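You operate a simulated robot arm through the tools that you are given. There is no shell and no other tool. Be economical: measure what you need, move in short steps, check, and stop when the job is done.

Carry out the task below with a simulated robot arm. There is one attempt and no reset: what you move stays moved.

Task
Set the caliper on the brass block.
Fine: close the jaw on the block and press the set button; open the jaw and put the block back.

Only the result counts: the job must be done as asked and must still hold three seconds after the hand-in. Knocking over, shifting, dropping, spilling or breaking anything else fails it.

Robot
A 6-joint arm with a two-finger parallel gripper, fixed in place. Base frame: the origin is at the foot of the arm, x ahead of it, y to its left, z up; the work surface is at about z = 86. Lengths are in cm, angles in degrees, forces in N, time in s.
With the tool pointing down near the work surface it reaches from about 24 to 64 cm from the base axis. Its first joint turns from -66.0 to 66.0 degrees. Payload 2.7 kg.
The TCP is the grasp point between the finger pads, 2.3 cm short of the fingertips. In the tool frame z runs along the fingers and y along their closing line. The gripper opens to 9.4 cm. The fingers are 3.8 cm wide and 1 cm thick; the gripper's body (5.4 by 9.6 cm) begins 3.9 cm behind the TCP.
Orientation is that of the tool frame in the base frame, as [roll, pitch, yaw] about the fixed x, y, z axes, in that order (R = Rz(yaw) Ry(pitch) Rx(roll)). With the fingers straight down and closing along the base's y, the tool's x points along the base's -x, its y along +y and its z along -z.

Tools
- The arm moves only by the tool jog_arm. Its argument "targets" is a list of rows, each an object (a shift or turn left out is 0, a gripper value left out holds the last) with "linear": the shift along the tool's x, y, z in units of 30 mm (1.0 is 30 mm), a list of three; "dr": the turn, a rotation vector about the tool's x, y, z in units of 8 degrees (1.0 is 8 degrees), a list of three; "gripper": the finger opening in cm, from 0 to 9.4. In form: [{"linear": [x, y, z], "dr": [ax, ay, az], "gripper": gripper}, ...]. A call has 1 to 10 rows; each row shifts and turns the commanded pose from where the row before left it, along the tool's axes as they then stand. A call with a number of a shift or a turn outside -1 to 1 is refused whole. A row lasts 0.2 s, in which the tool goes at most 5 cm and 8.6 degrees; a call with a longer step from one row to the next is refused whole, and so is a gripper value outside its range. A pose out of reach is approached as far as the arm can. The call stops where the force on the tool passes 50 N (or 10 N more than at its start, if that is more) or the arm is blocked; 0.2 s more then pass. Each finger travels about 4.5 cm/s and halts on what it meets, pressing with about 27 N; the grip force reading is that of the motor and also rises with nothing between the fingers. The clock runs only during rows and for 0.2 s after the last one: add rows that do not move to give the fingers time. It gives the time, the measured TCP pose, the force on the tool (base axes), the opening and the grip force at its end, in the units of the frame above (readings bear some noise).
- Cameras (640 x 400 px; columns grow to the right, rows downward): "scene" is fixed at [7.07, -43.2, 139.92]; the picture's right is [0.81, -0.59, 0.00], its down [-0.36, -0.50, -0.79] and it looks along [0.46, 0.64, -0.61] (base axes); focal length 331 px, centre (320, 200). "wrist" rides on the gripper at [-3.9, 0, -4.4] in the tool frame; the picture's right is [0.00, -1.00, 0.00], its down [0.97, 0.00, -0.24] and it looks along [0.24, 0.00, 0.97] (tool axes); focal length 218 px, centre (320, 200).
- grab_frame(camera): a new picture of that camera. No time passes.
- point_at(camera, pixels): for up to 12 pixels [column, row] of the newest picture of that camera ("zoom" is the newest enlarged one), the place [x, y, z] in the base frame of the surface seen there, good to about 0.3 cm. No time passes.
- inspect(camera, box): a new picture of the part [left, top, right, bottom] of that camera's present view, enlarged. No time passes.
- finish_job(): hands the job in; it is judged then, once.

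Keep the steps short. Do not move on a guess: measure, check each grasp and each placing, and mend mistakes. In all there are 80 turns and 38 pictures (those below and enlarged ones count). Leave the gripper open and the arm clear of the work at the hand-in unless told otherwise, and finish with a single line.

The tools are called after "Emit:" as a command line: name --argument value ..., lists and objects as JSON in quotes. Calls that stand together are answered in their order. jog_arm: Moves the arm, as the interface text tells. Its arguments: {"type":"object","properties":{"targets":{"type":"array","items":{"type":"object","properties":{"linear":{"type":"array","items":{"type":"number"}},"dr":{"type":"array","items":{"type":"number"}},"gripper":{"type":"number"}}}}},"required":["targets"]} The other tools are called the same way: grab_frame (camera) takes a picture; point_at (camera, pixels) gives the place of the surface under pixels of a picture; inspect (camera, box) takes an enlarged picture of a part of a camera's view; finish_job () hands the job in.

At the start:

```text
clock: 0.0
eef_pos: [39.76, -6.52, 114.69]
tool_rot: [180.0, 0.1, 179.9]
contact_force: [0.2, 0.1, 0.8]
grip_width: 9.39
finger_force: 0.1
```

scene: 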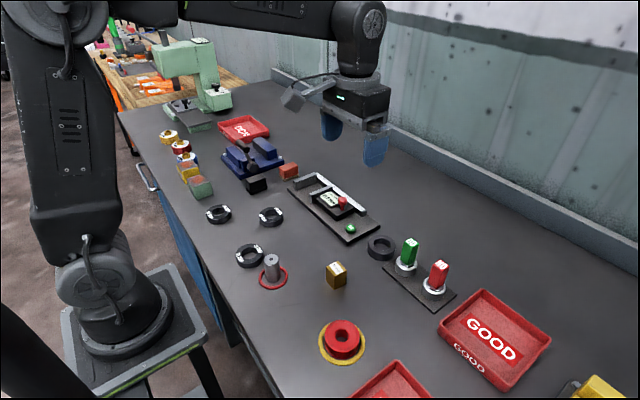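
wrist: 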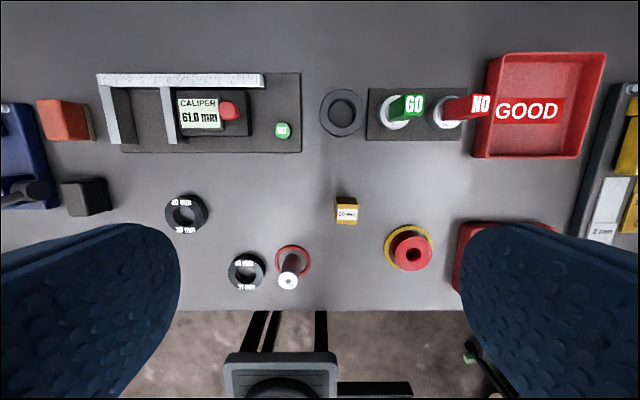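

I'll enlarge the caliper and the brass block before planning anything.

Emit:
inspect --camera "wrist" --box '[80, 60, 320, 210]'

Emit:
inspect --camera "scene" --box '[240, 150, 400, 300]'

Emit:
inspect --camera "wrist" --box '[300, 170, 400, 240]'

```text
2.67 times, centred on (200, 135) of wrist
```

zoom: 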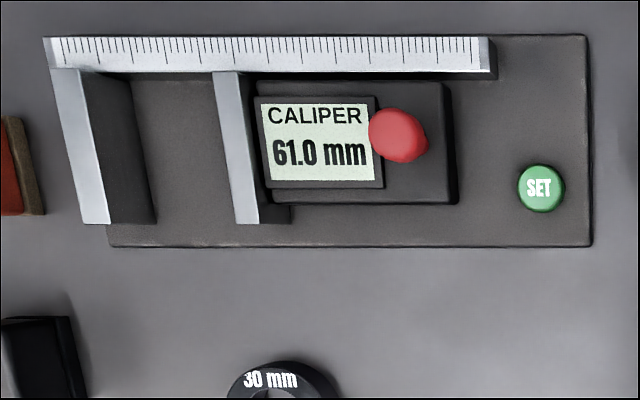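

```text
2.67 times, centred on (320, 225) of scene
```

zoom: 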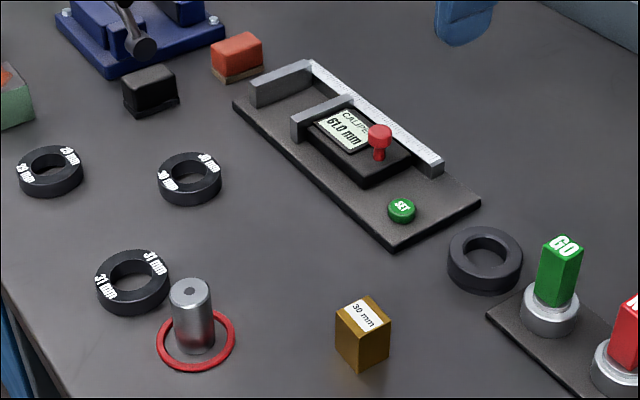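

```text
5.71 times, centred on (350, 205) of wrist
```

zoom: 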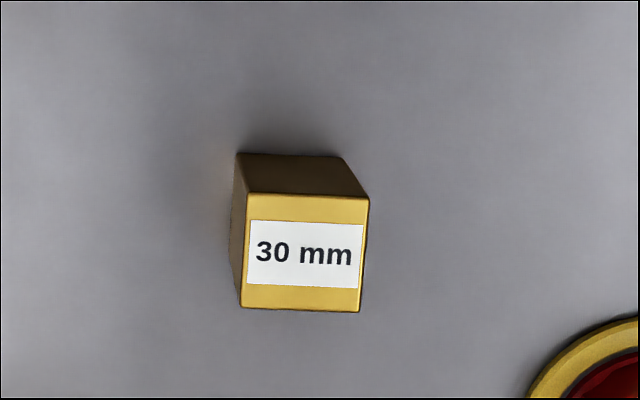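

The block reads 30 mm and the caliper 61.0 mm, with the slider on the -y side carrying a red knob. Next I'll measure the block, jaws, knob and button.

Emit:
point_at --camera "zoom" --pixels '[[252, 200], [362, 203], [246, 300], [355, 305], [305, 252], [290, 175], [200, 300]]'

Emit:
point_at --camera "wrist" --pixels '[[107, 90], [117, 142], [163, 90], [172, 141], [230, 109], [282, 130], [140, 120], [110, 79], [255, 80], [296, 148], [128, 150], [245, 130]]'

Emit:
inspect --camera "wrist" --box '[85, 65, 255, 170]'

```text
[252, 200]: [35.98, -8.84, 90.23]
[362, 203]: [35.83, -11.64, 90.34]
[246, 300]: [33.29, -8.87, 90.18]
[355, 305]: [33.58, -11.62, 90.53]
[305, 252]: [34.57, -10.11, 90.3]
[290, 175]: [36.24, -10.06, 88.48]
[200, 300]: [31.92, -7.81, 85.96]
```

```text
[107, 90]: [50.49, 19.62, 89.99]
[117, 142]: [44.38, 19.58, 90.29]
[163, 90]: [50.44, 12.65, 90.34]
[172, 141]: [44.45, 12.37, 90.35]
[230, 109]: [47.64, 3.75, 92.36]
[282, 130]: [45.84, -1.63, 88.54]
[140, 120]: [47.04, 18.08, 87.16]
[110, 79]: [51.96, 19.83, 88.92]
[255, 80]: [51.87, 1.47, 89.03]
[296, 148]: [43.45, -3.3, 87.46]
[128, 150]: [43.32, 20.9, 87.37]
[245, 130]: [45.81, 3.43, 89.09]
```

```text
3.76 times, centred on (170, 118) of wrist
```

zoom: 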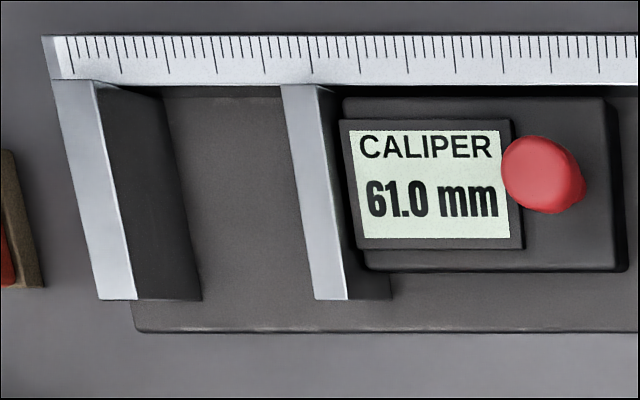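

The block is about 3×3 cm, centred near (34.6, -10.2), with its top at 90.3. The jaws span x 44.4–50.5 and the gap is y 13–19.1. I'll grip the block along x so the fingers fit in the gap. First I move over it and start turning the tool by 90°.

Emit:
jog_arm --targets '[{"linear": [0.86, -0.615, 0]}, {"linear": [0.86, -0.615, 0]}, {"dr": [0, 0, 1]}, {"dr": [0, 0, 1]}, {"dr": [0, 0, 1]}, {"dr": [0, 0, 1]}, {"dr": [0, 0, 1]}, {"dr": [0, 0, 1]}, {"dr": [0, 0, 1]}, {"dr": [0, 0, 1]}]'

Emit:
jog_arm --targets '[{"dr": [0, 0, 1]}, {"dr": [0, 0, 1]}, {"dr": [0, 0, 1]}, {"dr": [0, 0, 0.25]}, {"linear": [0, 0, 1]}, {"linear": [0, 0, 1]}, {"linear": [0, 0, 1]}, {"linear": [0, 0, 1]}, {}]'

Emit:
grab_frame --camera "wrist"

```text
clock: 2.2
eef_pos: [34.61, -10.18, 114.68]
tool_rot: [179.9, 0.0, 115.8]
contact_force: [0.5, 0.2, -0.2]
grip_width: 9.4
finger_force: 0.0
```

```text
clock: 4.2
eef_pos: [34.48, -10.26, 102.72]
tool_rot: [-179.9, 0.0, 90.1]
contact_force: [-0.5, -0.2, 0.1]
grip_width: 9.39
finger_force: 0.0
```

```text
31 pictures are left
```

wrist: 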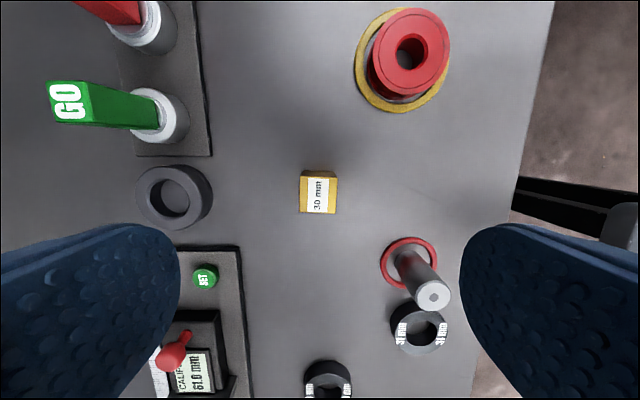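

The block is straight below, near pixel (318,193). I'll measure its edges and the neighbouring tall parts before going down.

Emit:
point_at --camera "wrist" --pixels '[[303, 180], [334, 180], [302, 210], [333, 210], [318, 195], [432, 295], [66, 102], [430, 60], [187, 205], [172, 355], [205, 277], [225, 300]]'

Emit:
inspect --camera "wrist" --box '[290, 160, 350, 220]'

```text
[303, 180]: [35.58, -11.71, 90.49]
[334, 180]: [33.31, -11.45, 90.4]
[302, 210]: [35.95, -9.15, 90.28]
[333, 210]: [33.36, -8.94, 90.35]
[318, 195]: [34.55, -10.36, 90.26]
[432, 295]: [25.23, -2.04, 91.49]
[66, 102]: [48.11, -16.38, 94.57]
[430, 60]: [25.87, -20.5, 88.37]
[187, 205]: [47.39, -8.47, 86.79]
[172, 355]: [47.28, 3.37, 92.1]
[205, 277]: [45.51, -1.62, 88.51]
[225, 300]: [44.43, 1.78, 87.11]
```

```text
6.67 times, centred on (320, 190) of wrist
```

zoom: 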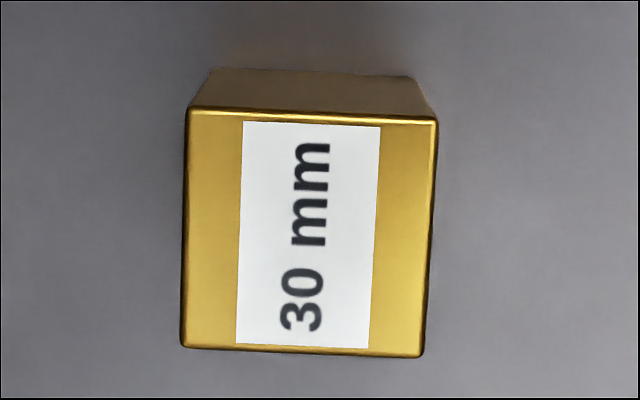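

The block is about 4.3 cm tall and turned about 2.8° clockwise in the picture. I'll turn the tool to match and centre it, then go down to TCP z≈89.3 with the fingers open.

Emit:
jog_arm --targets '[{"linear": [-0.03, 0.03, 0], "dr": [0, 0, 0.35]}, {"linear": [0, 0, 0.894]}, {"linear": [0, 0, 0.894]}, {"linear": [0, 0, 0.894]}, {"linear": [0, 0, 0.894]}, {"linear": [0, 0, 0.894]}, {}]'

Emit:
jog_arm --targets '[{"gripper": 2.5}, {}, {}, {}, {}, {}]'

```text
clock: 5.8
eef_pos: [34.56, -10.32, 89.07]
tool_rot: [179.9, 0.1, 87.2]
contact_force: [-0.4, 0.7, -0.1]
grip_width: 9.43
finger_force: 0.0
```

```text
clock: 7.2
eef_pos: [34.64, -10.35, 89.14]
tool_rot: [-180.0, 0.0, 87.2]
contact_force: [-1.4, 0.6, 0.7]
grip_width: 2.99
finger_force: 27.4
```

The grip holds at 2.99 cm. I lift, straighten the tool, and carry the block high over the bench to above the jaw gap at (46.5, 16.5).

Emit:
jog_arm --targets '[{"linear": [0, 0, -0.5]}, {"linear": [0, 0, -1]}, {"linear": [0, 0, -1]}, {"linear": [0, 0, -1]}, {"linear": [0, 0, -0.5]}, {"dr": [0, 0, -0.35]}, {}]'

Emit:
jog_arm --targets '[{"linear": [0.99, 0.44, 0]}, {"linear": [0.99, 0.44, 0]}, {"linear": [0.99, 0.44, 0]}, {"linear": [0.99, 0.44, 0]}, {"linear": [0.99, 0.44, 0]}, {"linear": [0.99, 0.44, 0]}, {"linear": [0.99, 0.44, 0]}, {"linear": [0.99, 0.44, 0]}, {"linear": [0.99, 0.44, 0]}, {}]'

Emit:
grab_frame --camera "wrist"

Emit:
grab_frame --camera "scene"

```text
clock: 8.8
eef_pos: [34.79, -10.63, 101.15]
tool_rot: [179.9, 0.0, 90.0]
contact_force: [-0.6, 1.2, -3.0]
grip_width: 2.99
finger_force: 27.1
```

```text
clock: 11.0
eef_pos: [46.87, 16.32, 101.26]
tool_rot: [180.0, 0.1, 89.9]
contact_force: [-0.2, 0.5, -2.7]
grip_width: 2.99
finger_force: 27.8
```

```text
29 pictures are left
```

wrist: 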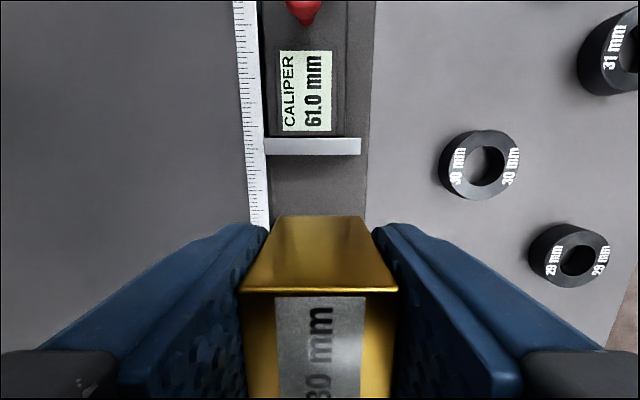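

```text
28 pictures are left
```

scene: 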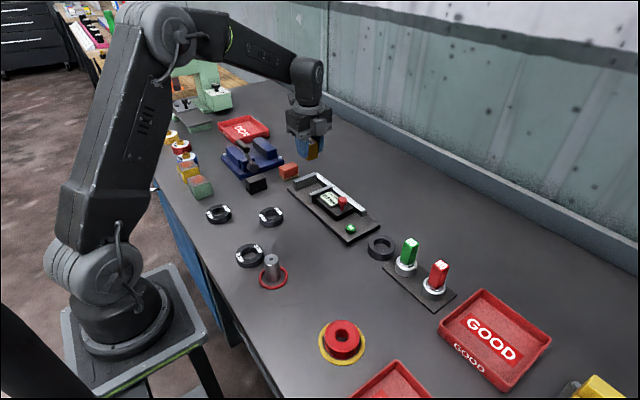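

The block is held straight above the gap. I'll measure the moving jaw, the beam edge and the plate from this view.

Emit:
point_at --camera "wrist" --pixels '[[270, 152], [355, 153], [355, 141], [264, 200], [258, 180], [275, 190], [355, 190], [300, 170], [304, 15], [366, 190]]'

Emit:
inspect --camera "scene" --box '[260, 120, 380, 250]'

```text
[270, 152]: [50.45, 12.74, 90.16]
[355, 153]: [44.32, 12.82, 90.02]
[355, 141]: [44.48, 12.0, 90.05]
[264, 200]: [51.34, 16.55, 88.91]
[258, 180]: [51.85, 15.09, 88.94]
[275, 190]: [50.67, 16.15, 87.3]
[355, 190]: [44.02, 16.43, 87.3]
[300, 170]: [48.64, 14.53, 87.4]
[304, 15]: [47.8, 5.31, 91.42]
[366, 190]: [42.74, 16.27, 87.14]
```

```text
3.08 times, centred on (320, 185) of scene
```

zoom: 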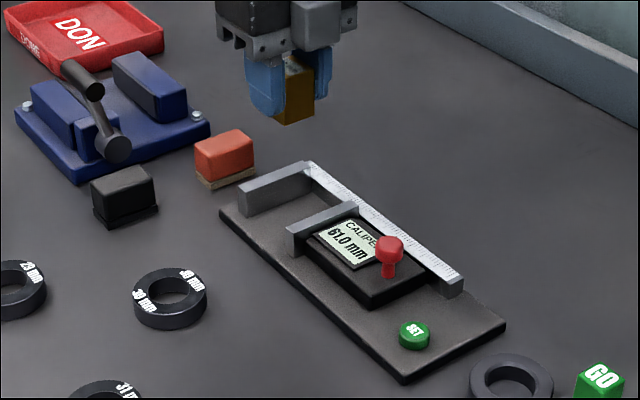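

The plate top is at 87.3, the moving jaw's inner face at y≈12.85 and the beam edge at x≈51. The block should bottom out at TCP z≈90.45, so I'll go down to just above that.

Emit:
jog_arm --targets '[{"linear": [0.02, -0.06, 0.9]}, {"linear": [0, 0, 0.9]}, {"linear": [0, 0, 0.9]}, {"linear": [0, 0, 0.7]}, {"linear": [0, 0, 0.1]}, {}]'

Emit:
jog_arm --targets '[{"linear": [0, 0, 0.05]}, {"linear": [0, 0, 0.03]}, {}]'

```text
clock: 12.4
eef_pos: [46.73, 16.36, 90.66]
tool_rot: [179.9, 0.0, 89.9]
contact_force: [0.0, 0.2, -2.8]
grip_width: 2.99
finger_force: 27.0
```

```text
clock: 13.2
eef_pos: [46.56, 16.52, 90.43]
tool_rot: [179.9, 0.0, 90.0]
contact_force: [0.1, -0.6, -3.0]
grip_width: 2.97
finger_force: 27.1
```

Only the block's weight (about -3 N) shows so far, with no contact. I'll lower in tiny steps.

Emit:
jog_arm --targets '[{"linear": [0, 0, 0.03]}, {}]'

Emit:
inspect --camera "scene" --box '[280, 150, 360, 220]'

```text
clock: 13.8
eef_pos: [46.47, 16.45, 90.44]
tool_rot: [-180.0, 0.1, 89.9]
contact_force: [0.1, -0.4, -3.9]
grip_width: 2.99
finger_force: 27.1
```

```text
5.71 times, centred on (320, 185) of scene
```

zoom: 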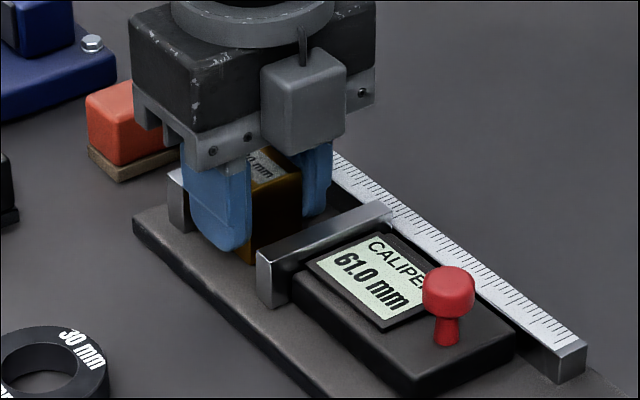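

Emit:
jog_arm --targets '[{"linear": [0, 0, 0.04]}, {}]'

Emit:
jog_arm --targets '[{"linear": [0, 0, 0.03]}, {}]'

```text
clock: 14.4
eef_pos: [46.51, 16.51, 90.29]
tool_rot: [-179.9, 0.0, 90.0]
contact_force: [-0.4, 0.3, -3.1]
grip_width: 2.98
finger_force: 27.5
```

```text
clock: 15.0
eef_pos: [46.61, 16.52, 90.38]
tool_rot: [179.8, -0.1, 90.0]
contact_force: [-2.3, -1.3, 2.4]
grip_width: 2.97
finger_force: 26.7
```

The vertical force went from -3 to +2.4 N, so the block is resting on the plate. I'll open to 4.4 cm, rise straight up and look.

Emit:
jog_arm --targets '[{"gripper": 4.4}, {}, {}]'

Emit:
jog_arm --targets '[{"linear": [0, 0, -0.5]}, {"linear": [0, 0, -1]}, {"linear": [0, 0, -1]}, {"linear": [0, 0, -1]}, {}]'

Emit:
grab_frame --camera "wrist"

Emit:
inspect --camera "scene" --box '[280, 150, 360, 220]'

```text
clock: 15.8
eef_pos: [46.63, 16.48, 90.26]
tool_rot: [179.9, 0.0, 90.1]
contact_force: [-0.1, 0.3, 0.1]
grip_width: 4.4
finger_force: 0.0
```

```text
clock: 17.0
eef_pos: [46.5, 16.69, 100.74]
tool_rot: [180.0, 0.0, 90.0]
contact_force: [0.8, -0.7, -0.1]
grip_width: 4.43
finger_force: 0.1
```

```text
25 pictures are left
```

wrist: 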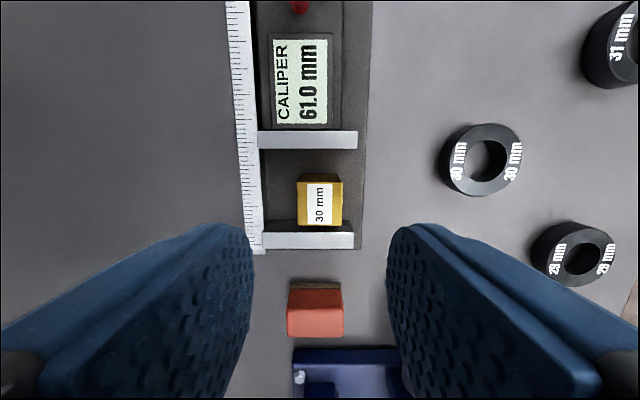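

```text
5.71 times, centred on (320, 185) of scene
```

zoom: 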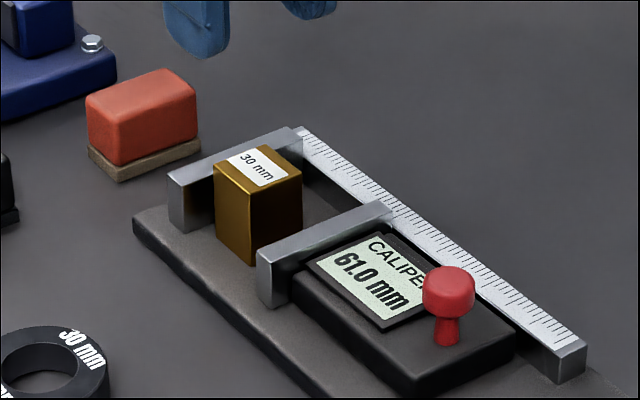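

The block stands upright between the jaws and the display reads 61.0 mm. Next I move above the red knob near (47.5, 3.7) and measure it.

Emit:
jog_arm --targets '[{"linear": [-0.86, 0.066, 0]}, {"linear": [-0.86, 0.066, 0]}, {"linear": [-0.86, 0.066, 0]}, {"linear": [-0.86, 0.066, 0]}, {"linear": [-0.86, 0.066, 0]}, {}]'

Emit:
grab_frame --camera "wrist"

```text
clock: 18.4
eef_pos: [47.66, 3.57, 100.84]
tool_rot: [179.9, 0.0, 90.0]
contact_force: [-0.2, -0.6, 0.0]
grip_width: 4.4
finger_force: 0.0
```

```text
23 pictures are left
```

wrist: 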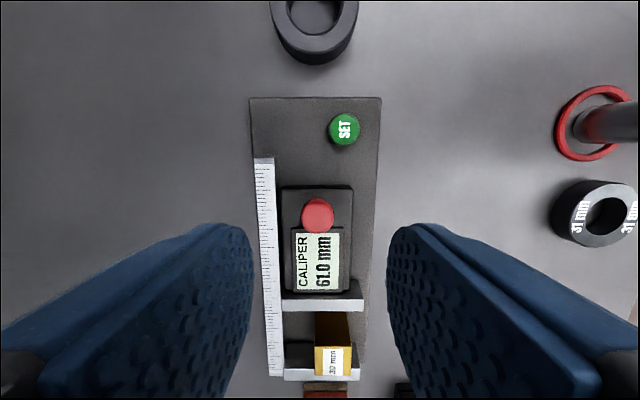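

Emit:
point_at --camera "wrist" --pixels '[[303, 216], [318, 202], [332, 216], [318, 216], [318, 228], [318, 260], [344, 128], [331, 128], [356, 128], [340, 195]]'

Emit:
inspect --camera "wrist" --box '[270, 180, 370, 250]'

```text
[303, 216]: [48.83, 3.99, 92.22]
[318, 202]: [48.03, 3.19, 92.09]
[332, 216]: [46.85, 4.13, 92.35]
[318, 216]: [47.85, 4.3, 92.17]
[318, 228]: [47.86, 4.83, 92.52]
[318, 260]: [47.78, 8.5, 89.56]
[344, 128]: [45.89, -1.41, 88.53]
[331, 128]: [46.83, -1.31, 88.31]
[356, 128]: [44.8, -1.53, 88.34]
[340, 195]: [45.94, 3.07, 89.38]
```

```text
5.71 times, centred on (320, 215) of wrist
```

zoom: 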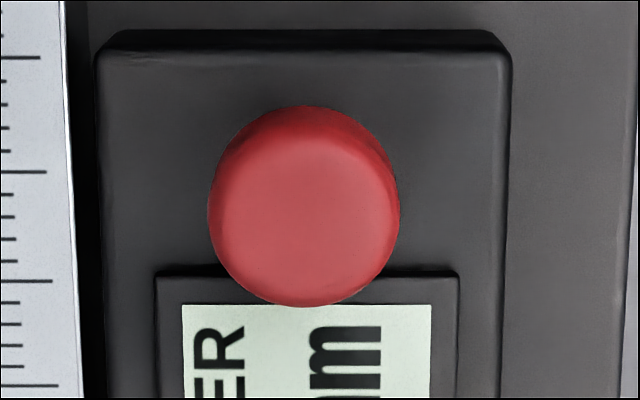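

The knob cap is centred near (47.85, 4.0), about 2 cm wide with its top at 92.3; the screen is at 89.6. I'll lower the fingertips to about 90.4 around the cap and close gently.

Emit:
jog_arm --targets '[{"linear": [0.15, 0.06, 0.9]}, {"linear": [0, 0, 0.9]}, {"linear": [0, 0, 0.9]}, {}]'

Emit:
jog_arm --targets '[{"gripper": 1.5}, {}, {}, {}]'

Emit:
inspect --camera "scene" --box '[280, 150, 380, 240]'

```text
clock: 19.4
eef_pos: [47.9, 4.08, 92.73]
tool_rot: [180.0, -0.1, 90.0]
contact_force: [0.4, 0.0, -0.4]
grip_width: 4.4
finger_force: 0.1
```

```text
clock: 20.4
eef_pos: [47.77, 4.04, 92.71]
tool_rot: [179.9, 0.0, 89.9]
contact_force: [9.8, -0.4, -3.6]
grip_width: 2.14
finger_force: 44.9
```

```text
4.44 times, centred on (330, 195) of scene
```

zoom: 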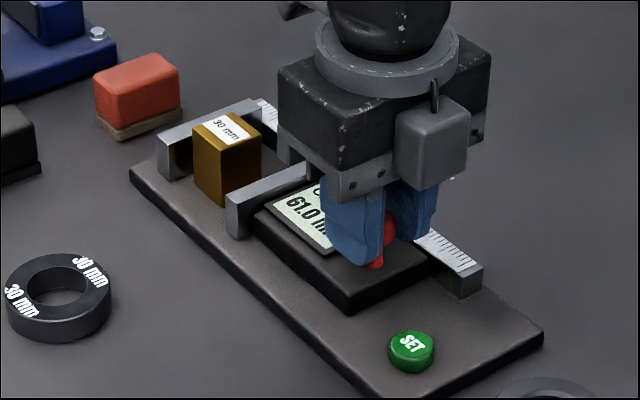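

The cap is gripped at 2.14 cm. I'll slide the jaw +y by about 1.5 cm first and check that it follows.

Emit:
jog_arm --targets '[{"linear": [0.1, 0.02, 0]}, {"linear": [0.2, 0, 0]}, {"linear": [0.2, 0, 0]}, {}]'

Emit:
inspect --camera "scene" --box '[280, 150, 380, 240]'

```text
clock: 21.4
eef_pos: [47.72, 5.51, 92.72]
tool_rot: [179.9, 0.0, 90.0]
contact_force: [14.7, -1.1, -3.7]
grip_width: 2.18
finger_force: 44.9
```

```text
4.44 times, centred on (330, 195) of scene
```

zoom: 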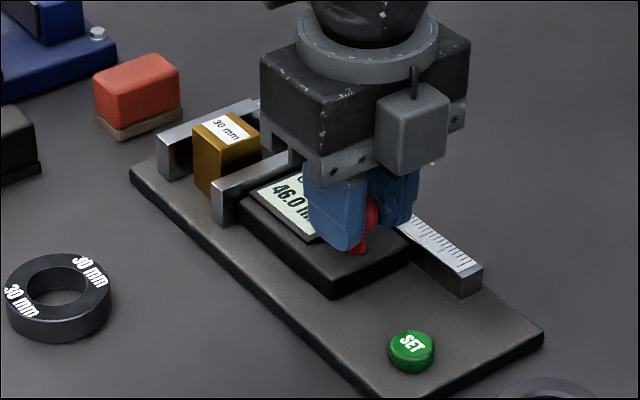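

The reading is now 46.0 mm, so the jaw follows. The side force grew with my small +x shift, so I'll take that back while sliding on another 1.5 cm.

Emit:
jog_arm --targets '[{"linear": [0.1, -0.05, 0]}, {"linear": [0.2, 0, 0]}, {"linear": [0.17, 0, 0]}, {}]'

Emit:
jog_arm --targets '[{"linear": [0.05, 0, 0]}, {}]'

Emit:
inspect --camera "scene" --box '[280, 150, 380, 240]'

```text
clock: 22.4
eef_pos: [47.78, 6.98, 92.69]
tool_rot: [179.4, 0.0, 90.1]
contact_force: [28.2, -2.9, 0.9]
grip_width: 2.14
finger_force: 44.7
```

```text
clock: 23.0
eef_pos: [47.83, 7.12, 92.63]
tool_rot: [179.4, 0.0, 90.0]
contact_force: [29.2, -5.0, 4.0]
grip_width: 2.16
finger_force: 45.0
```

```text
4.44 times, centred on (330, 195) of scene
```

zoom: 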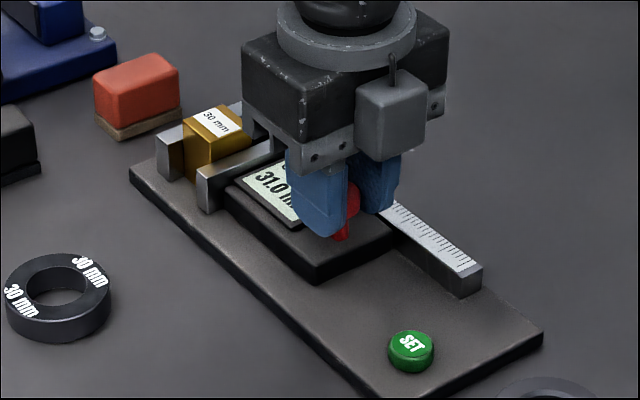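

It reads 31.0 mm and the y force is beginning to rise, so the jaw may be seated with the caliper 1 mm off, or there may be a gap left. I'll undo the side shift and push a little further to tell which.

Emit:
jog_arm --targets '[{"linear": [0, 0.04, 0]}, {}]'

Emit:
jog_arm --targets '[{"linear": [0.04, 0, 0]}, {}]'

Emit:
inspect --camera "scene" --box '[290, 150, 350, 210]'

```text
clock: 23.6
eef_pos: [47.83, 7.09, 92.63]
tool_rot: [179.9, -0.1, 90.0]
contact_force: [7.1, -1.6, 24.6]
grip_width: 2.18
finger_force: 44.2
```

```text
clock: 24.2
eef_pos: [47.88, 7.03, 92.61]
tool_rot: [179.8, -0.1, 89.9]
contact_force: [3.1, -8.7, 29.2]
grip_width: 2.15
finger_force: 45.1
```

```text
6.67 times, centred on (320, 180) of scene
```

zoom: 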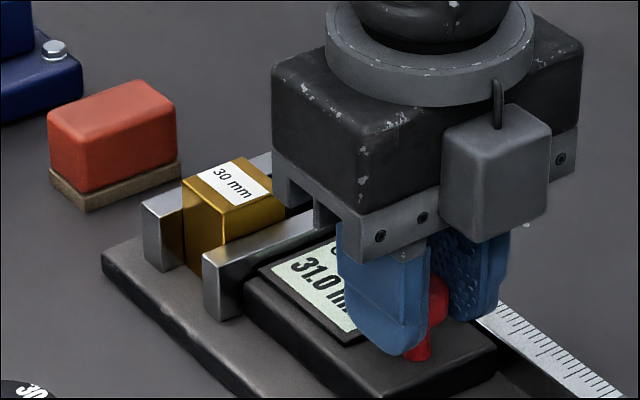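

The reading stays 31.0 mm while the push force rises, so the jaw is seated on the block and the caliper simply reads 1 mm high before setting. I'll open the fingers, rise and check that the jaw stays closed.

Emit:
jog_arm --targets '[{"gripper": 4.4}, {}, {}, {}]'

Emit:
jog_arm --targets '[{"linear": [0, 0, -0.5]}, {"linear": [0, 0, -1]}, {"linear": [0, 0, -1]}, {}]'

Emit:
grab_frame --camera "wrist"

Emit:
inspect --camera "scene" --box '[280, 150, 380, 240]'

```text
clock: 25.2
eef_pos: [47.64, 7.11, 92.44]
tool_rot: [179.9, 0.0, 89.9]
contact_force: [0.2, -0.4, 0.2]
grip_width: 4.42
finger_force: 0.0
```

```text
clock: 26.2
eef_pos: [47.64, 7.03, 100.25]
tool_rot: [180.0, -0.1, 90.1]
contact_force: [0.9, 0.2, 0.6]
grip_width: 4.42
finger_force: 0.0
```

```text
17 pictures are left
```

wrist: 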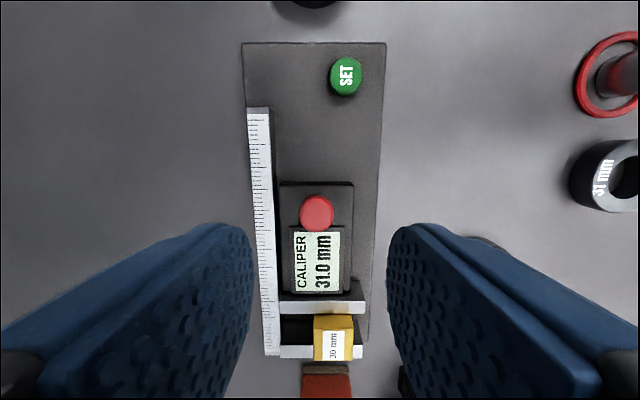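

```text
4.44 times, centred on (330, 195) of scene
```

zoom: 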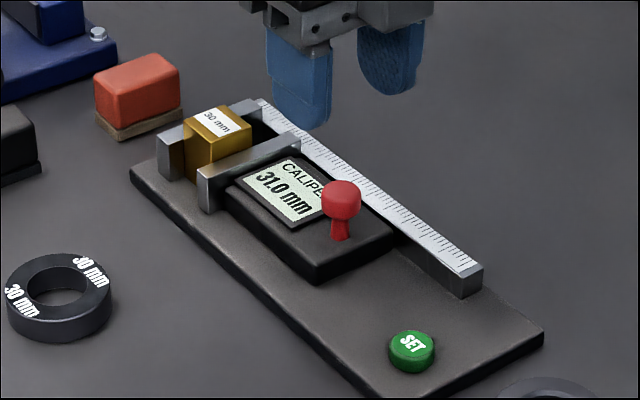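

The jaw stays closed at 31.0 mm against the block. Next is SET at about (45.86, -1.43), top 88.5. I'll close the fingers, move over it and lower to just above, with fingertips at about 89.

Emit:
jog_arm --targets '[{"linear": [-0.94, -0.2, 0], "gripper": 0}, {"linear": [-0.94, -0.2, 0]}, {"linear": [-0.94, -0.2, 0]}, {}, {}, {"linear": [0, 0, 1]}, {"linear": [0, 0, 1]}, {"linear": [0, 0, 0.98]}, {}]'

Emit:
jog_arm --targets '[{"linear": [0, 0, 0.1]}, {"linear": [0, 0, 0.07]}, {}]'

Emit:
inspect --camera "scene" --box '[280, 150, 380, 240]'

```text
clock: 28.2
eef_pos: [46.09, -1.13, 90.96]
tool_rot: [179.9, 0.0, 90.0]
contact_force: [-0.3, 0.2, 1.5]
grip_width: 0.0
finger_force: 27.2
```

```text
clock: 29.0
eef_pos: [45.9, -1.25, 90.53]
tool_rot: [179.9, -0.1, 90.1]
contact_force: [0.9, 0.8, 0.1]
grip_width: 0.0
finger_force: 26.9
```

```text
4.44 times, centred on (330, 195) of scene
```

zoom: 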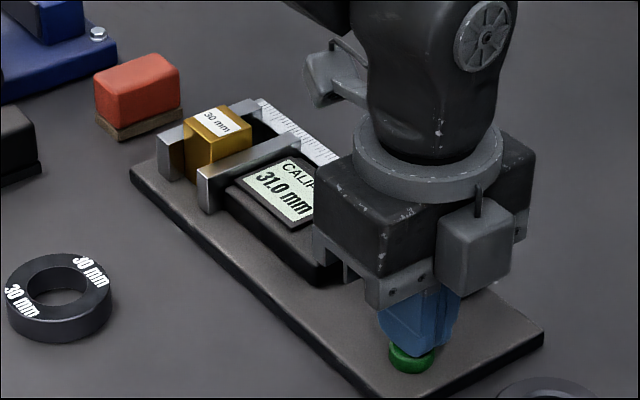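

The fingers are right over the button with no force yet. I press in small steps.

Emit:
jog_arm --targets '[{"linear": [0, 0, 0.05]}, {}]'

Emit:
jog_arm --targets '[{"linear": [0, 0, 0.05]}, {}]'

Emit:
inspect --camera "scene" --box '[280, 150, 380, 240]'

```text
clock: 29.6
eef_pos: [45.9, -1.24, 90.46]
tool_rot: [179.9, 0.0, 90.1]
contact_force: [0.2, -0.2, 1.6]
grip_width: 0.0
finger_force: 27.1
```

```text
clock: 30.2
eef_pos: [45.8, -1.26, 90.29]
tool_rot: [179.8, -0.1, 89.9]
contact_force: [0.7, -0.7, 1.8]
grip_width: 0.02
finger_force: 26.8
```

```text
4.44 times, centred on (330, 195) of scene
```

zoom: 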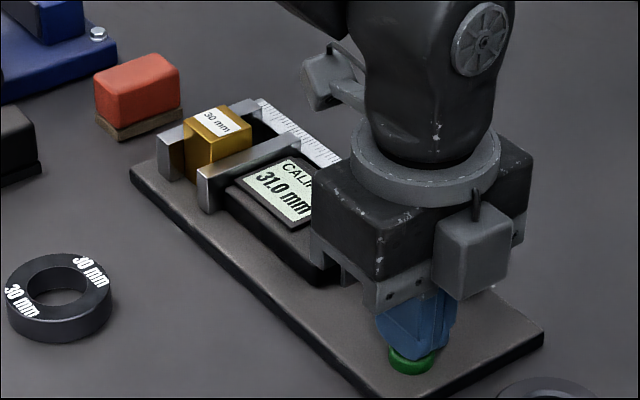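

The button is giving lightly (about 2 N) and the display still says 31.0. I press further.

Emit:
jog_arm --targets '[{"linear": [0, 0, 0.05]}, {}]'

Emit:
jog_arm --targets '[{"linear": [0, 0, 0.04]}, {}, {}]'

Emit:
inspect --camera "scene" --box '[280, 150, 380, 240]'

```text
clock: 30.8
eef_pos: [45.95, -1.4, 90.2]
tool_rot: [-180.0, -0.1, 90.0]
contact_force: [-1.9, 1.6, 2.4]
grip_width: 0.0
finger_force: 27.2
```

```text
clock: 31.6
eef_pos: [45.89, -1.23, 90.13]
tool_rot: [179.8, 0.1, 90.0]
contact_force: [3.6, 1.2, 8.2]
grip_width: 0.02
finger_force: 27.3
```

```text
4.44 times, centred on (330, 195) of scene
```

zoom: 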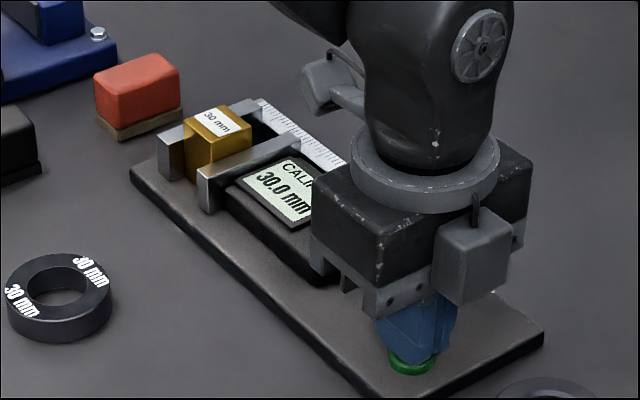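

The display now reads 30.0 mm, so SET has taken. I rise, go back over the knob with the fingers open, and check the picture.

Emit:
jog_arm --targets '[{"linear": [0, 0, -0.4]}, {"linear": [0, 0, -1]}, {"linear": [0, 0, -1]}, {"linear": [0, 0, -1]}, {"linear": [0.93, 0.21, 0], "gripper": 4.4}, {"linear": [0.93, 0.21, 0]}, {"linear": [0.93, 0.21, 0]}, {}, {}]'

Emit:
grab_frame --camera "wrist"

```text
clock: 33.6
eef_pos: [47.72, 6.81, 100.51]
tool_rot: [-180.0, 0.0, 90.0]
contact_force: [-0.7, -0.4, 0.1]
grip_width: 4.38
finger_force: 0.0
```

```text
12 pictures are left
```

wrist: 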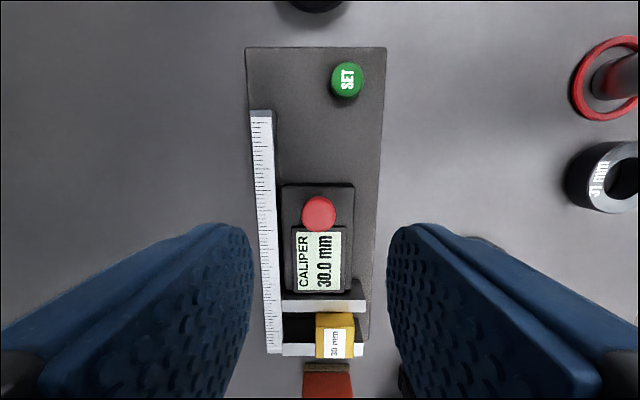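

The knob is centred below the tool, at pixel (319,213), and the display shows 30.0 mm. I lower around it, grip it, and slide it back -y by about 3 cm in steps.

Emit:
jog_arm --targets '[{"linear": [0.07, 0.01, 0.86]}, {"linear": [0, 0, 0.87]}, {"linear": [0, 0, 0.87]}, {}, {"gripper": 1.8}, {}, {}, {}]'

Emit:
jog_arm --targets '[{"linear": [-0.1, 0, 0]}, {"linear": [-0.2, 0, 0]}, {"linear": [-0.2, 0, 0]}, {}]'

Emit:
jog_arm --targets '[{"linear": [-0.2, 0, 0]}, {"linear": [-0.2, 0, 0]}, {"linear": [-0.1, 0, 0]}, {}]'

Emit:
inspect --camera "scene" --box '[280, 150, 380, 240]'

```text
clock: 35.4
eef_pos: [47.82, 7.15, 92.28]
tool_rot: [-180.0, -0.1, 90.0]
contact_force: [8.3, 0.1, -5.8]
grip_width: 2.17
finger_force: 44.7
```

```text
clock: 36.4
eef_pos: [47.67, 5.77, 92.39]
tool_rot: [-179.8, -0.1, 89.9]
contact_force: [8.1, 0.4, -29.3]
grip_width: 2.16
finger_force: 44.9
```

```text
clock: 37.4
eef_pos: [47.8, 4.31, 92.45]
tool_rot: [-180.0, 0.0, 90.0]
contact_force: [4.3, 0.5, -27.8]
grip_width: 2.15
finger_force: 45.1
```

```text
4.44 times, centred on (330, 195) of scene
```

zoom: 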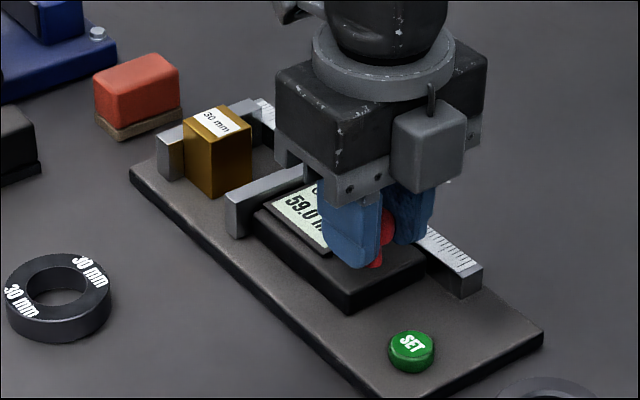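

The display reads 59.0 mm (new zero) and the jaw is back about where it started, with the block still standing upright. I'll slide back the last millimetre, release, rise, and go over the block.

Emit:
jog_arm --targets '[{"linear": [-0.04, 0, 0]}, {}, {"gripper": 4.4}, {}, {}, {}]'

Emit:
jog_arm --targets '[{"linear": [0, 0, -0.7]}, {"linear": [0, 0, -1]}, {"linear": [0, 0, -1]}, {"linear": [0.84, -0.08, 0]}, {"linear": [0.84, -0.08, 0]}, {"linear": [0.84, -0.08, 0]}, {"linear": [0.84, -0.08, 0]}, {"linear": [0.84, -0.08, 0]}, {}]'

Emit:
grab_frame --camera "wrist"

```text
clock: 38.8
eef_pos: [47.81, 4.32, 92.45]
tool_rot: [179.8, -0.1, 90.0]
contact_force: [-0.1, 0.4, 0.3]
grip_width: 4.41
finger_force: 0.0
```

```text
clock: 40.8
eef_pos: [46.46, 16.71, 100.51]
tool_rot: [-180.0, 0.0, 89.9]
contact_force: [-0.1, 0.0, 0.1]
grip_width: 4.4
finger_force: 0.1
```

```text
10 pictures are left
```

wrist: 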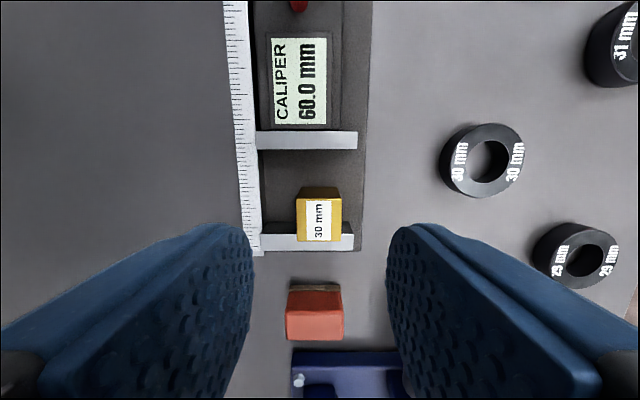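

The display reads 60.0 mm and the jaw is open. I'll measure the block and fixed jaw to place the fingers safely.

Emit:
point_at --camera "wrist" --pixels '[[300, 202], [339, 202], [300, 238], [339, 238], [319, 220], [275, 236], [275, 246], [350, 226], [350, 240]]'

Emit:
inspect --camera "wrist" --box '[245, 170, 373, 250]'

```text
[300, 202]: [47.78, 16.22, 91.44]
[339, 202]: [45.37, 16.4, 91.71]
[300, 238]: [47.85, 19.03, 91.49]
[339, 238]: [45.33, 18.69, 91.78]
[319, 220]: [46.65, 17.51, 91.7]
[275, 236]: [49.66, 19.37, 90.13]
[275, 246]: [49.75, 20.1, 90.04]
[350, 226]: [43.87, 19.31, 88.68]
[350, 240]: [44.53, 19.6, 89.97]
```

```text
5.00 times, centred on (309, 210) of wrist
```

zoom: 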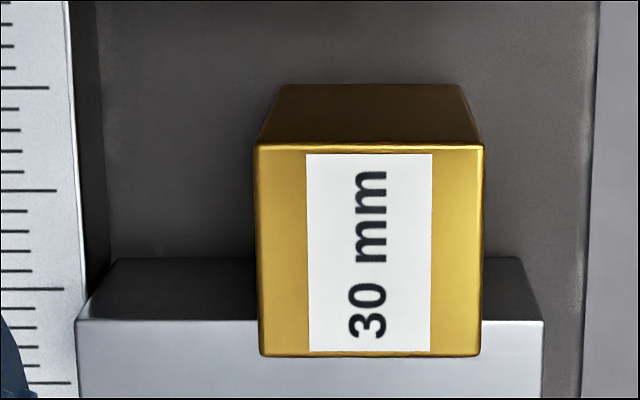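

The block is centred at (46.58, 17.5), against the fixed jaw at y≈19. At TCP y 16.7 the fingers reach only y 18.6, which clears the jaw. I lower to the same height as before and grip.

Emit:
jog_arm --targets '[{"linear": [0, 0.04, 0.85]}, {"linear": [0, 0, 0.85]}, {"linear": [0, 0, 0.85]}, {"linear": [0, 0, 0.82]}, {}]'

Emit:
jog_arm --targets '[{"gripper": 2.5}, {}, {}, {}]'

Emit:
jog_arm --targets '[{"linear": [0, 0, -0.2]}, {"linear": [-0.1, 0, -0.5]}, {"linear": [0, 0, -1]}, {"linear": [0, 0, -1]}, {"linear": [0, 0, -1]}, {}]'

Emit:
grab_frame --camera "wrist"

```text
clock: 42.0
eef_pos: [46.84, 16.57, 90.38]
tool_rot: [179.9, 0.1, 90.0]
contact_force: [0.7, -0.8, 0.1]
grip_width: 4.39
finger_force: 0.2
```

```text
clock: 43.0
eef_pos: [46.78, 16.74, 90.42]
tool_rot: [180.0, 0.0, 89.9]
contact_force: [-0.3, -0.8, -0.3]
grip_width: 2.97
finger_force: 27.1
```

```text
clock: 44.4
eef_pos: [46.49, 16.08, 101.94]
tool_rot: [-179.9, 0.0, 90.0]
contact_force: [1.0, 0.0, -3.7]
grip_width: 2.97
finger_force: 27.2
```

```text
8 pictures are left
```

wrist: 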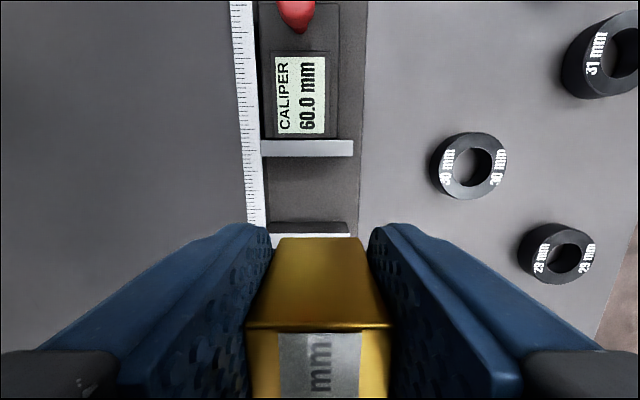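

The block is held at 2.97 cm, about 0.8 cm forward (+y) of the TCP. Its original centre was about (34.57, -10.37), so I aim the TCP at (34.55, -11.15) and carry it there high up.

Emit:
jog_arm --targets '[{"linear": [-0.907, -0.397, 0]}, {"linear": [-0.907, -0.397, 0]}, {"linear": [-0.907, -0.397, 0]}, {"linear": [-0.907, -0.397, 0]}, {"linear": [-0.907, -0.397, 0]}, {"linear": [-0.907, -0.397, 0]}, {"linear": [-0.907, -0.397, 0]}, {"linear": [-0.907, -0.397, 0]}, {"linear": [-0.907, -0.397, 0]}, {"linear": [-0.907, -0.397, 0]}]'

Emit:
jog_arm --targets '[{"dr": [0, 0, 0.35]}, {}, {}]'

Emit:
jog_arm --targets '[{"linear": [0, 0, 0.8]}, {"linear": [0, 0, 0.8]}, {"linear": [0, 0, 0.8]}, {"linear": [0, 0, 0.8]}, {"linear": [0, 0, 0.8]}, {}]'

```text
clock: 46.6
eef_pos: [34.72, -10.38, 101.57]
tool_rot: [-180.0, -0.1, 90.0]
contact_force: [-0.1, -0.1, -2.8]
grip_width: 2.96
finger_force: 26.7
```

```text
clock: 47.4
eef_pos: [34.66, -10.53, 101.6]
tool_rot: [-180.0, 0.1, 87.3]
contact_force: [0.1, 0.1, -2.7]
grip_width: 2.97
finger_force: 27.1
```

```text
clock: 48.8
eef_pos: [34.84, -10.73, 89.37]
tool_rot: [179.9, 0.0, 87.2]
contact_force: [-0.2, 0.0, -2.5]
grip_width: 3.0
finger_force: 27.1
```

I'm just above the table, but y reads about 0.4 cm short of plan, so I'll read the pose again before touching down.

Emit:
jog_arm --targets '[{}]'

Emit:
jog_arm --targets '[{}]'

Emit:
jog_arm --targets '[{}]'

Emit:
grab_frame --camera "wrist"

```text
clock: 49.2
eef_pos: [34.92, -10.78, 89.62]
tool_rot: [179.9, -0.1, 87.2]
contact_force: [0.1, 0.6, -2.2]
grip_width: 2.98
finger_force: 27.4
```

```text
clock: 49.6
eef_pos: [34.96, -10.73, 89.52]
tool_rot: [180.0, 0.0, 87.2]
contact_force: [-0.6, 0.5, -3.4]
grip_width: 3.0
finger_force: 26.5
```

```text
clock: 50.0
eef_pos: [34.82, -10.74, 89.45]
tool_rot: [179.9, 0.1, 87.2]
contact_force: [-0.4, 0.0, -2.8]
grip_width: 2.93
finger_force: 27.1
```

```text
7 pictures are left
```

wrist: 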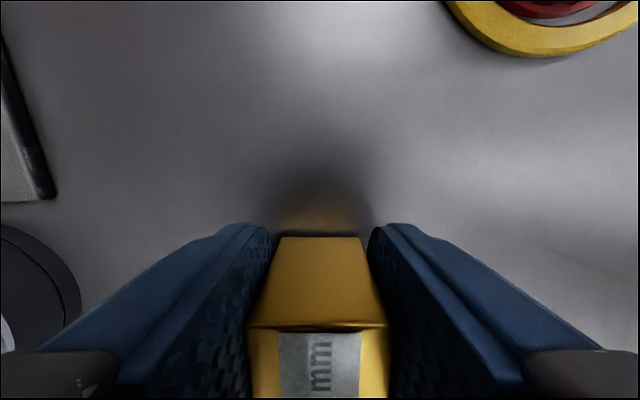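

Averaged, the TCP is at (34.88, -10.75, 89.5). I'll measure the held block's own top edges to get its true position.

Emit:
point_at --camera "wrist" --pixels '[[318, 332], [260, 335], [378, 335], [318, 280], [318, 320], [318, 360], [318, 395]]'

Emit:
inspect --camera "scene" --box '[300, 230, 380, 300]'

```text
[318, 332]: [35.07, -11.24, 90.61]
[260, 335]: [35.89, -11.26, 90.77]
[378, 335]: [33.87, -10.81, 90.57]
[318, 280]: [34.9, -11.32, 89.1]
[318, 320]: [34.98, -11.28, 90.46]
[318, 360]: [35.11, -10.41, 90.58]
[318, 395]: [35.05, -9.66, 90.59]
```

```text
5.71 times, centred on (340, 265) of scene
```

zoom: 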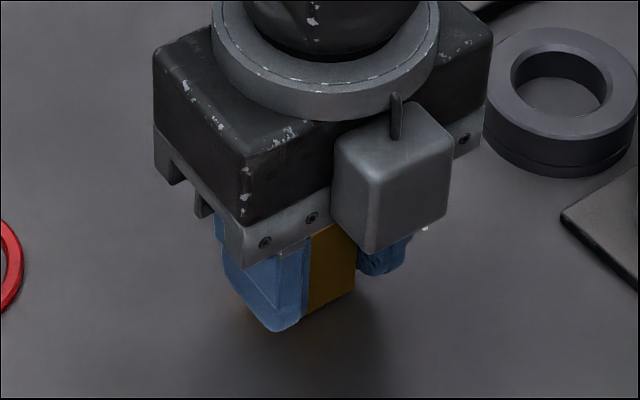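

The block's near face is at y≈-11.3, while originally it was at about -11.8. So I shift -0.45 in y and -0.32 in x, then lower in small steps.

Emit:
jog_arm --targets '[{"linear": [-0.15, -0.1, 0]}, {}, {}]'

Emit:
jog_arm --targets '[{"linear": [0, 0, 0.06]}, {}]'

Emit:
jog_arm --targets '[{"linear": [0, 0, 0.03]}, {}]'

```text
clock: 50.8
eef_pos: [34.45, -11.16, 89.45]
tool_rot: [179.9, 0.0, 87.2]
contact_force: [0.3, -0.1, -2.7]
grip_width: 2.99
finger_force: 27.2
```

```text
clock: 51.4
eef_pos: [34.51, -11.31, 89.29]
tool_rot: [-179.9, -0.1, 87.2]
contact_force: [0.2, -0.6, -2.1]
grip_width: 3.01
finger_force: 26.8
```

```text
clock: 52.0
eef_pos: [34.46, -11.14, 89.23]
tool_rot: [-179.9, 0.0, 87.2]
contact_force: [-0.2, -0.2, -2.6]
grip_width: 2.96
finger_force: 27.0
```

The pose is now about (34.5, -11.2), as wanted. There's no contact yet, so I keep lowering in small steps.

Emit:
jog_arm --targets '[{"linear": [0, 0, 0.03]}, {}]'

Emit:
jog_arm --targets '[{"linear": [0, 0, 0.03]}, {}]'

```text
clock: 52.6
eef_pos: [34.44, -11.04, 89.32]
tool_rot: [179.8, 0.0, 87.2]
contact_force: [-6.0, 0.3, 22.2]
grip_width: 2.99
finger_force: 26.6
```

```text
clock: 53.2
eef_pos: [34.47, -11.13, 89.11]
tool_rot: [179.8, 0.0, 87.1]
contact_force: [-1.0, 4.1, 19.5]
grip_width: 2.99
finger_force: 26.8
```

The force has risen to about 20 N upward, so the block is on the table. I'll open wide, rise straight up and look.

Emit:
jog_arm --targets '[{"linear": [0, 0, -0.02]}, {"gripper": 6}, {}, {}, {}]'

Emit:
jog_arm --targets '[{"linear": [0, 0, -0.5], "gripper": 9.0}, {"linear": [0, 0, -1]}, {"linear": [0, 0, -1]}, {"linear": [0, 0, -1]}, {"linear": [0, 0, -1]}, {}]'

Emit:
grab_frame --camera "wrist"

Emit:
grab_frame --camera "scene"

Emit:
point_at --camera "wrist" --pixels '[[319, 200], [305, 190], [333, 190], [305, 215], [333, 215]]'

```text
clock: 54.4
eef_pos: [34.58, -11.19, 89.1]
tool_rot: [179.9, 0.0, 87.3]
contact_force: [0.4, 1.0, -0.1]
grip_width: 5.99
finger_force: 0.0
```

```text
clock: 55.8
eef_pos: [34.35, -11.28, 102.85]
tool_rot: [179.9, -0.1, 87.1]
contact_force: [-0.2, 0.1, 0.0]
grip_width: 9.02
finger_force: 0.0
```

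```text
5 pictures are left
```

wrist: 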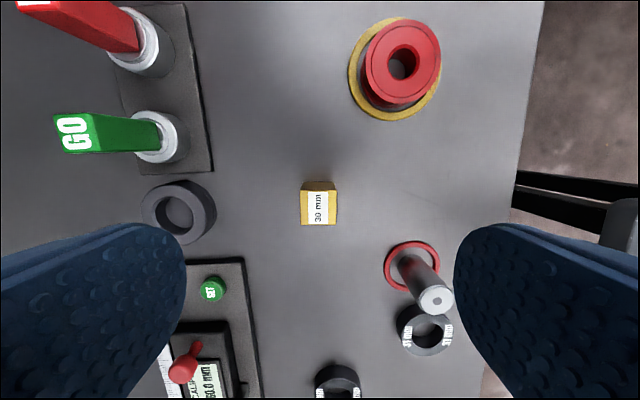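

```text
4 pictures are left
```

scene: 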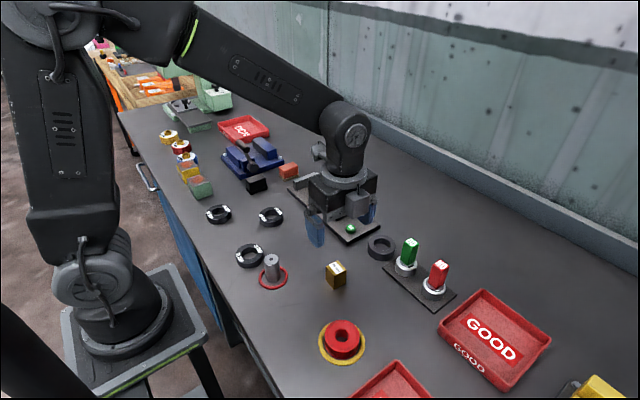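

```text
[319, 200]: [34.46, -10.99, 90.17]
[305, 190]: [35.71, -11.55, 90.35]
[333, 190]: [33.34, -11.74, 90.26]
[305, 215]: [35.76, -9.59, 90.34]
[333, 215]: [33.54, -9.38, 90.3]
```

The block stands at about (34.5, -10.3), its original place, at the same spot in the scene picture (337,275). The caliper is open at 60.0 mm and nothing else moved. I'll lift a bit further and hand in.

Emit:
jog_arm --targets '[{"linear": [0, 0, -1]}, {"linear": [0, 0, -1]}, {"linear": [0, 0, -1]}, {}, {}]'

Emit:
finish_job

```text
clock: 57.0
eef_pos: [34.55, -11.19, 112.05]
tool_rot: [180.0, -0.1, 87.3]
contact_force: [1.0, 0.2, -0.6]
grip_width: 8.99
finger_force: 0.1
```

```text
The job is handed in.
```

The caliper was set on the brass block (display went from 31.0 to 30.0 mm), the jaw is open again at 60.0 mm, the block is back within a few millimetres of where it started, and the job is handed in.
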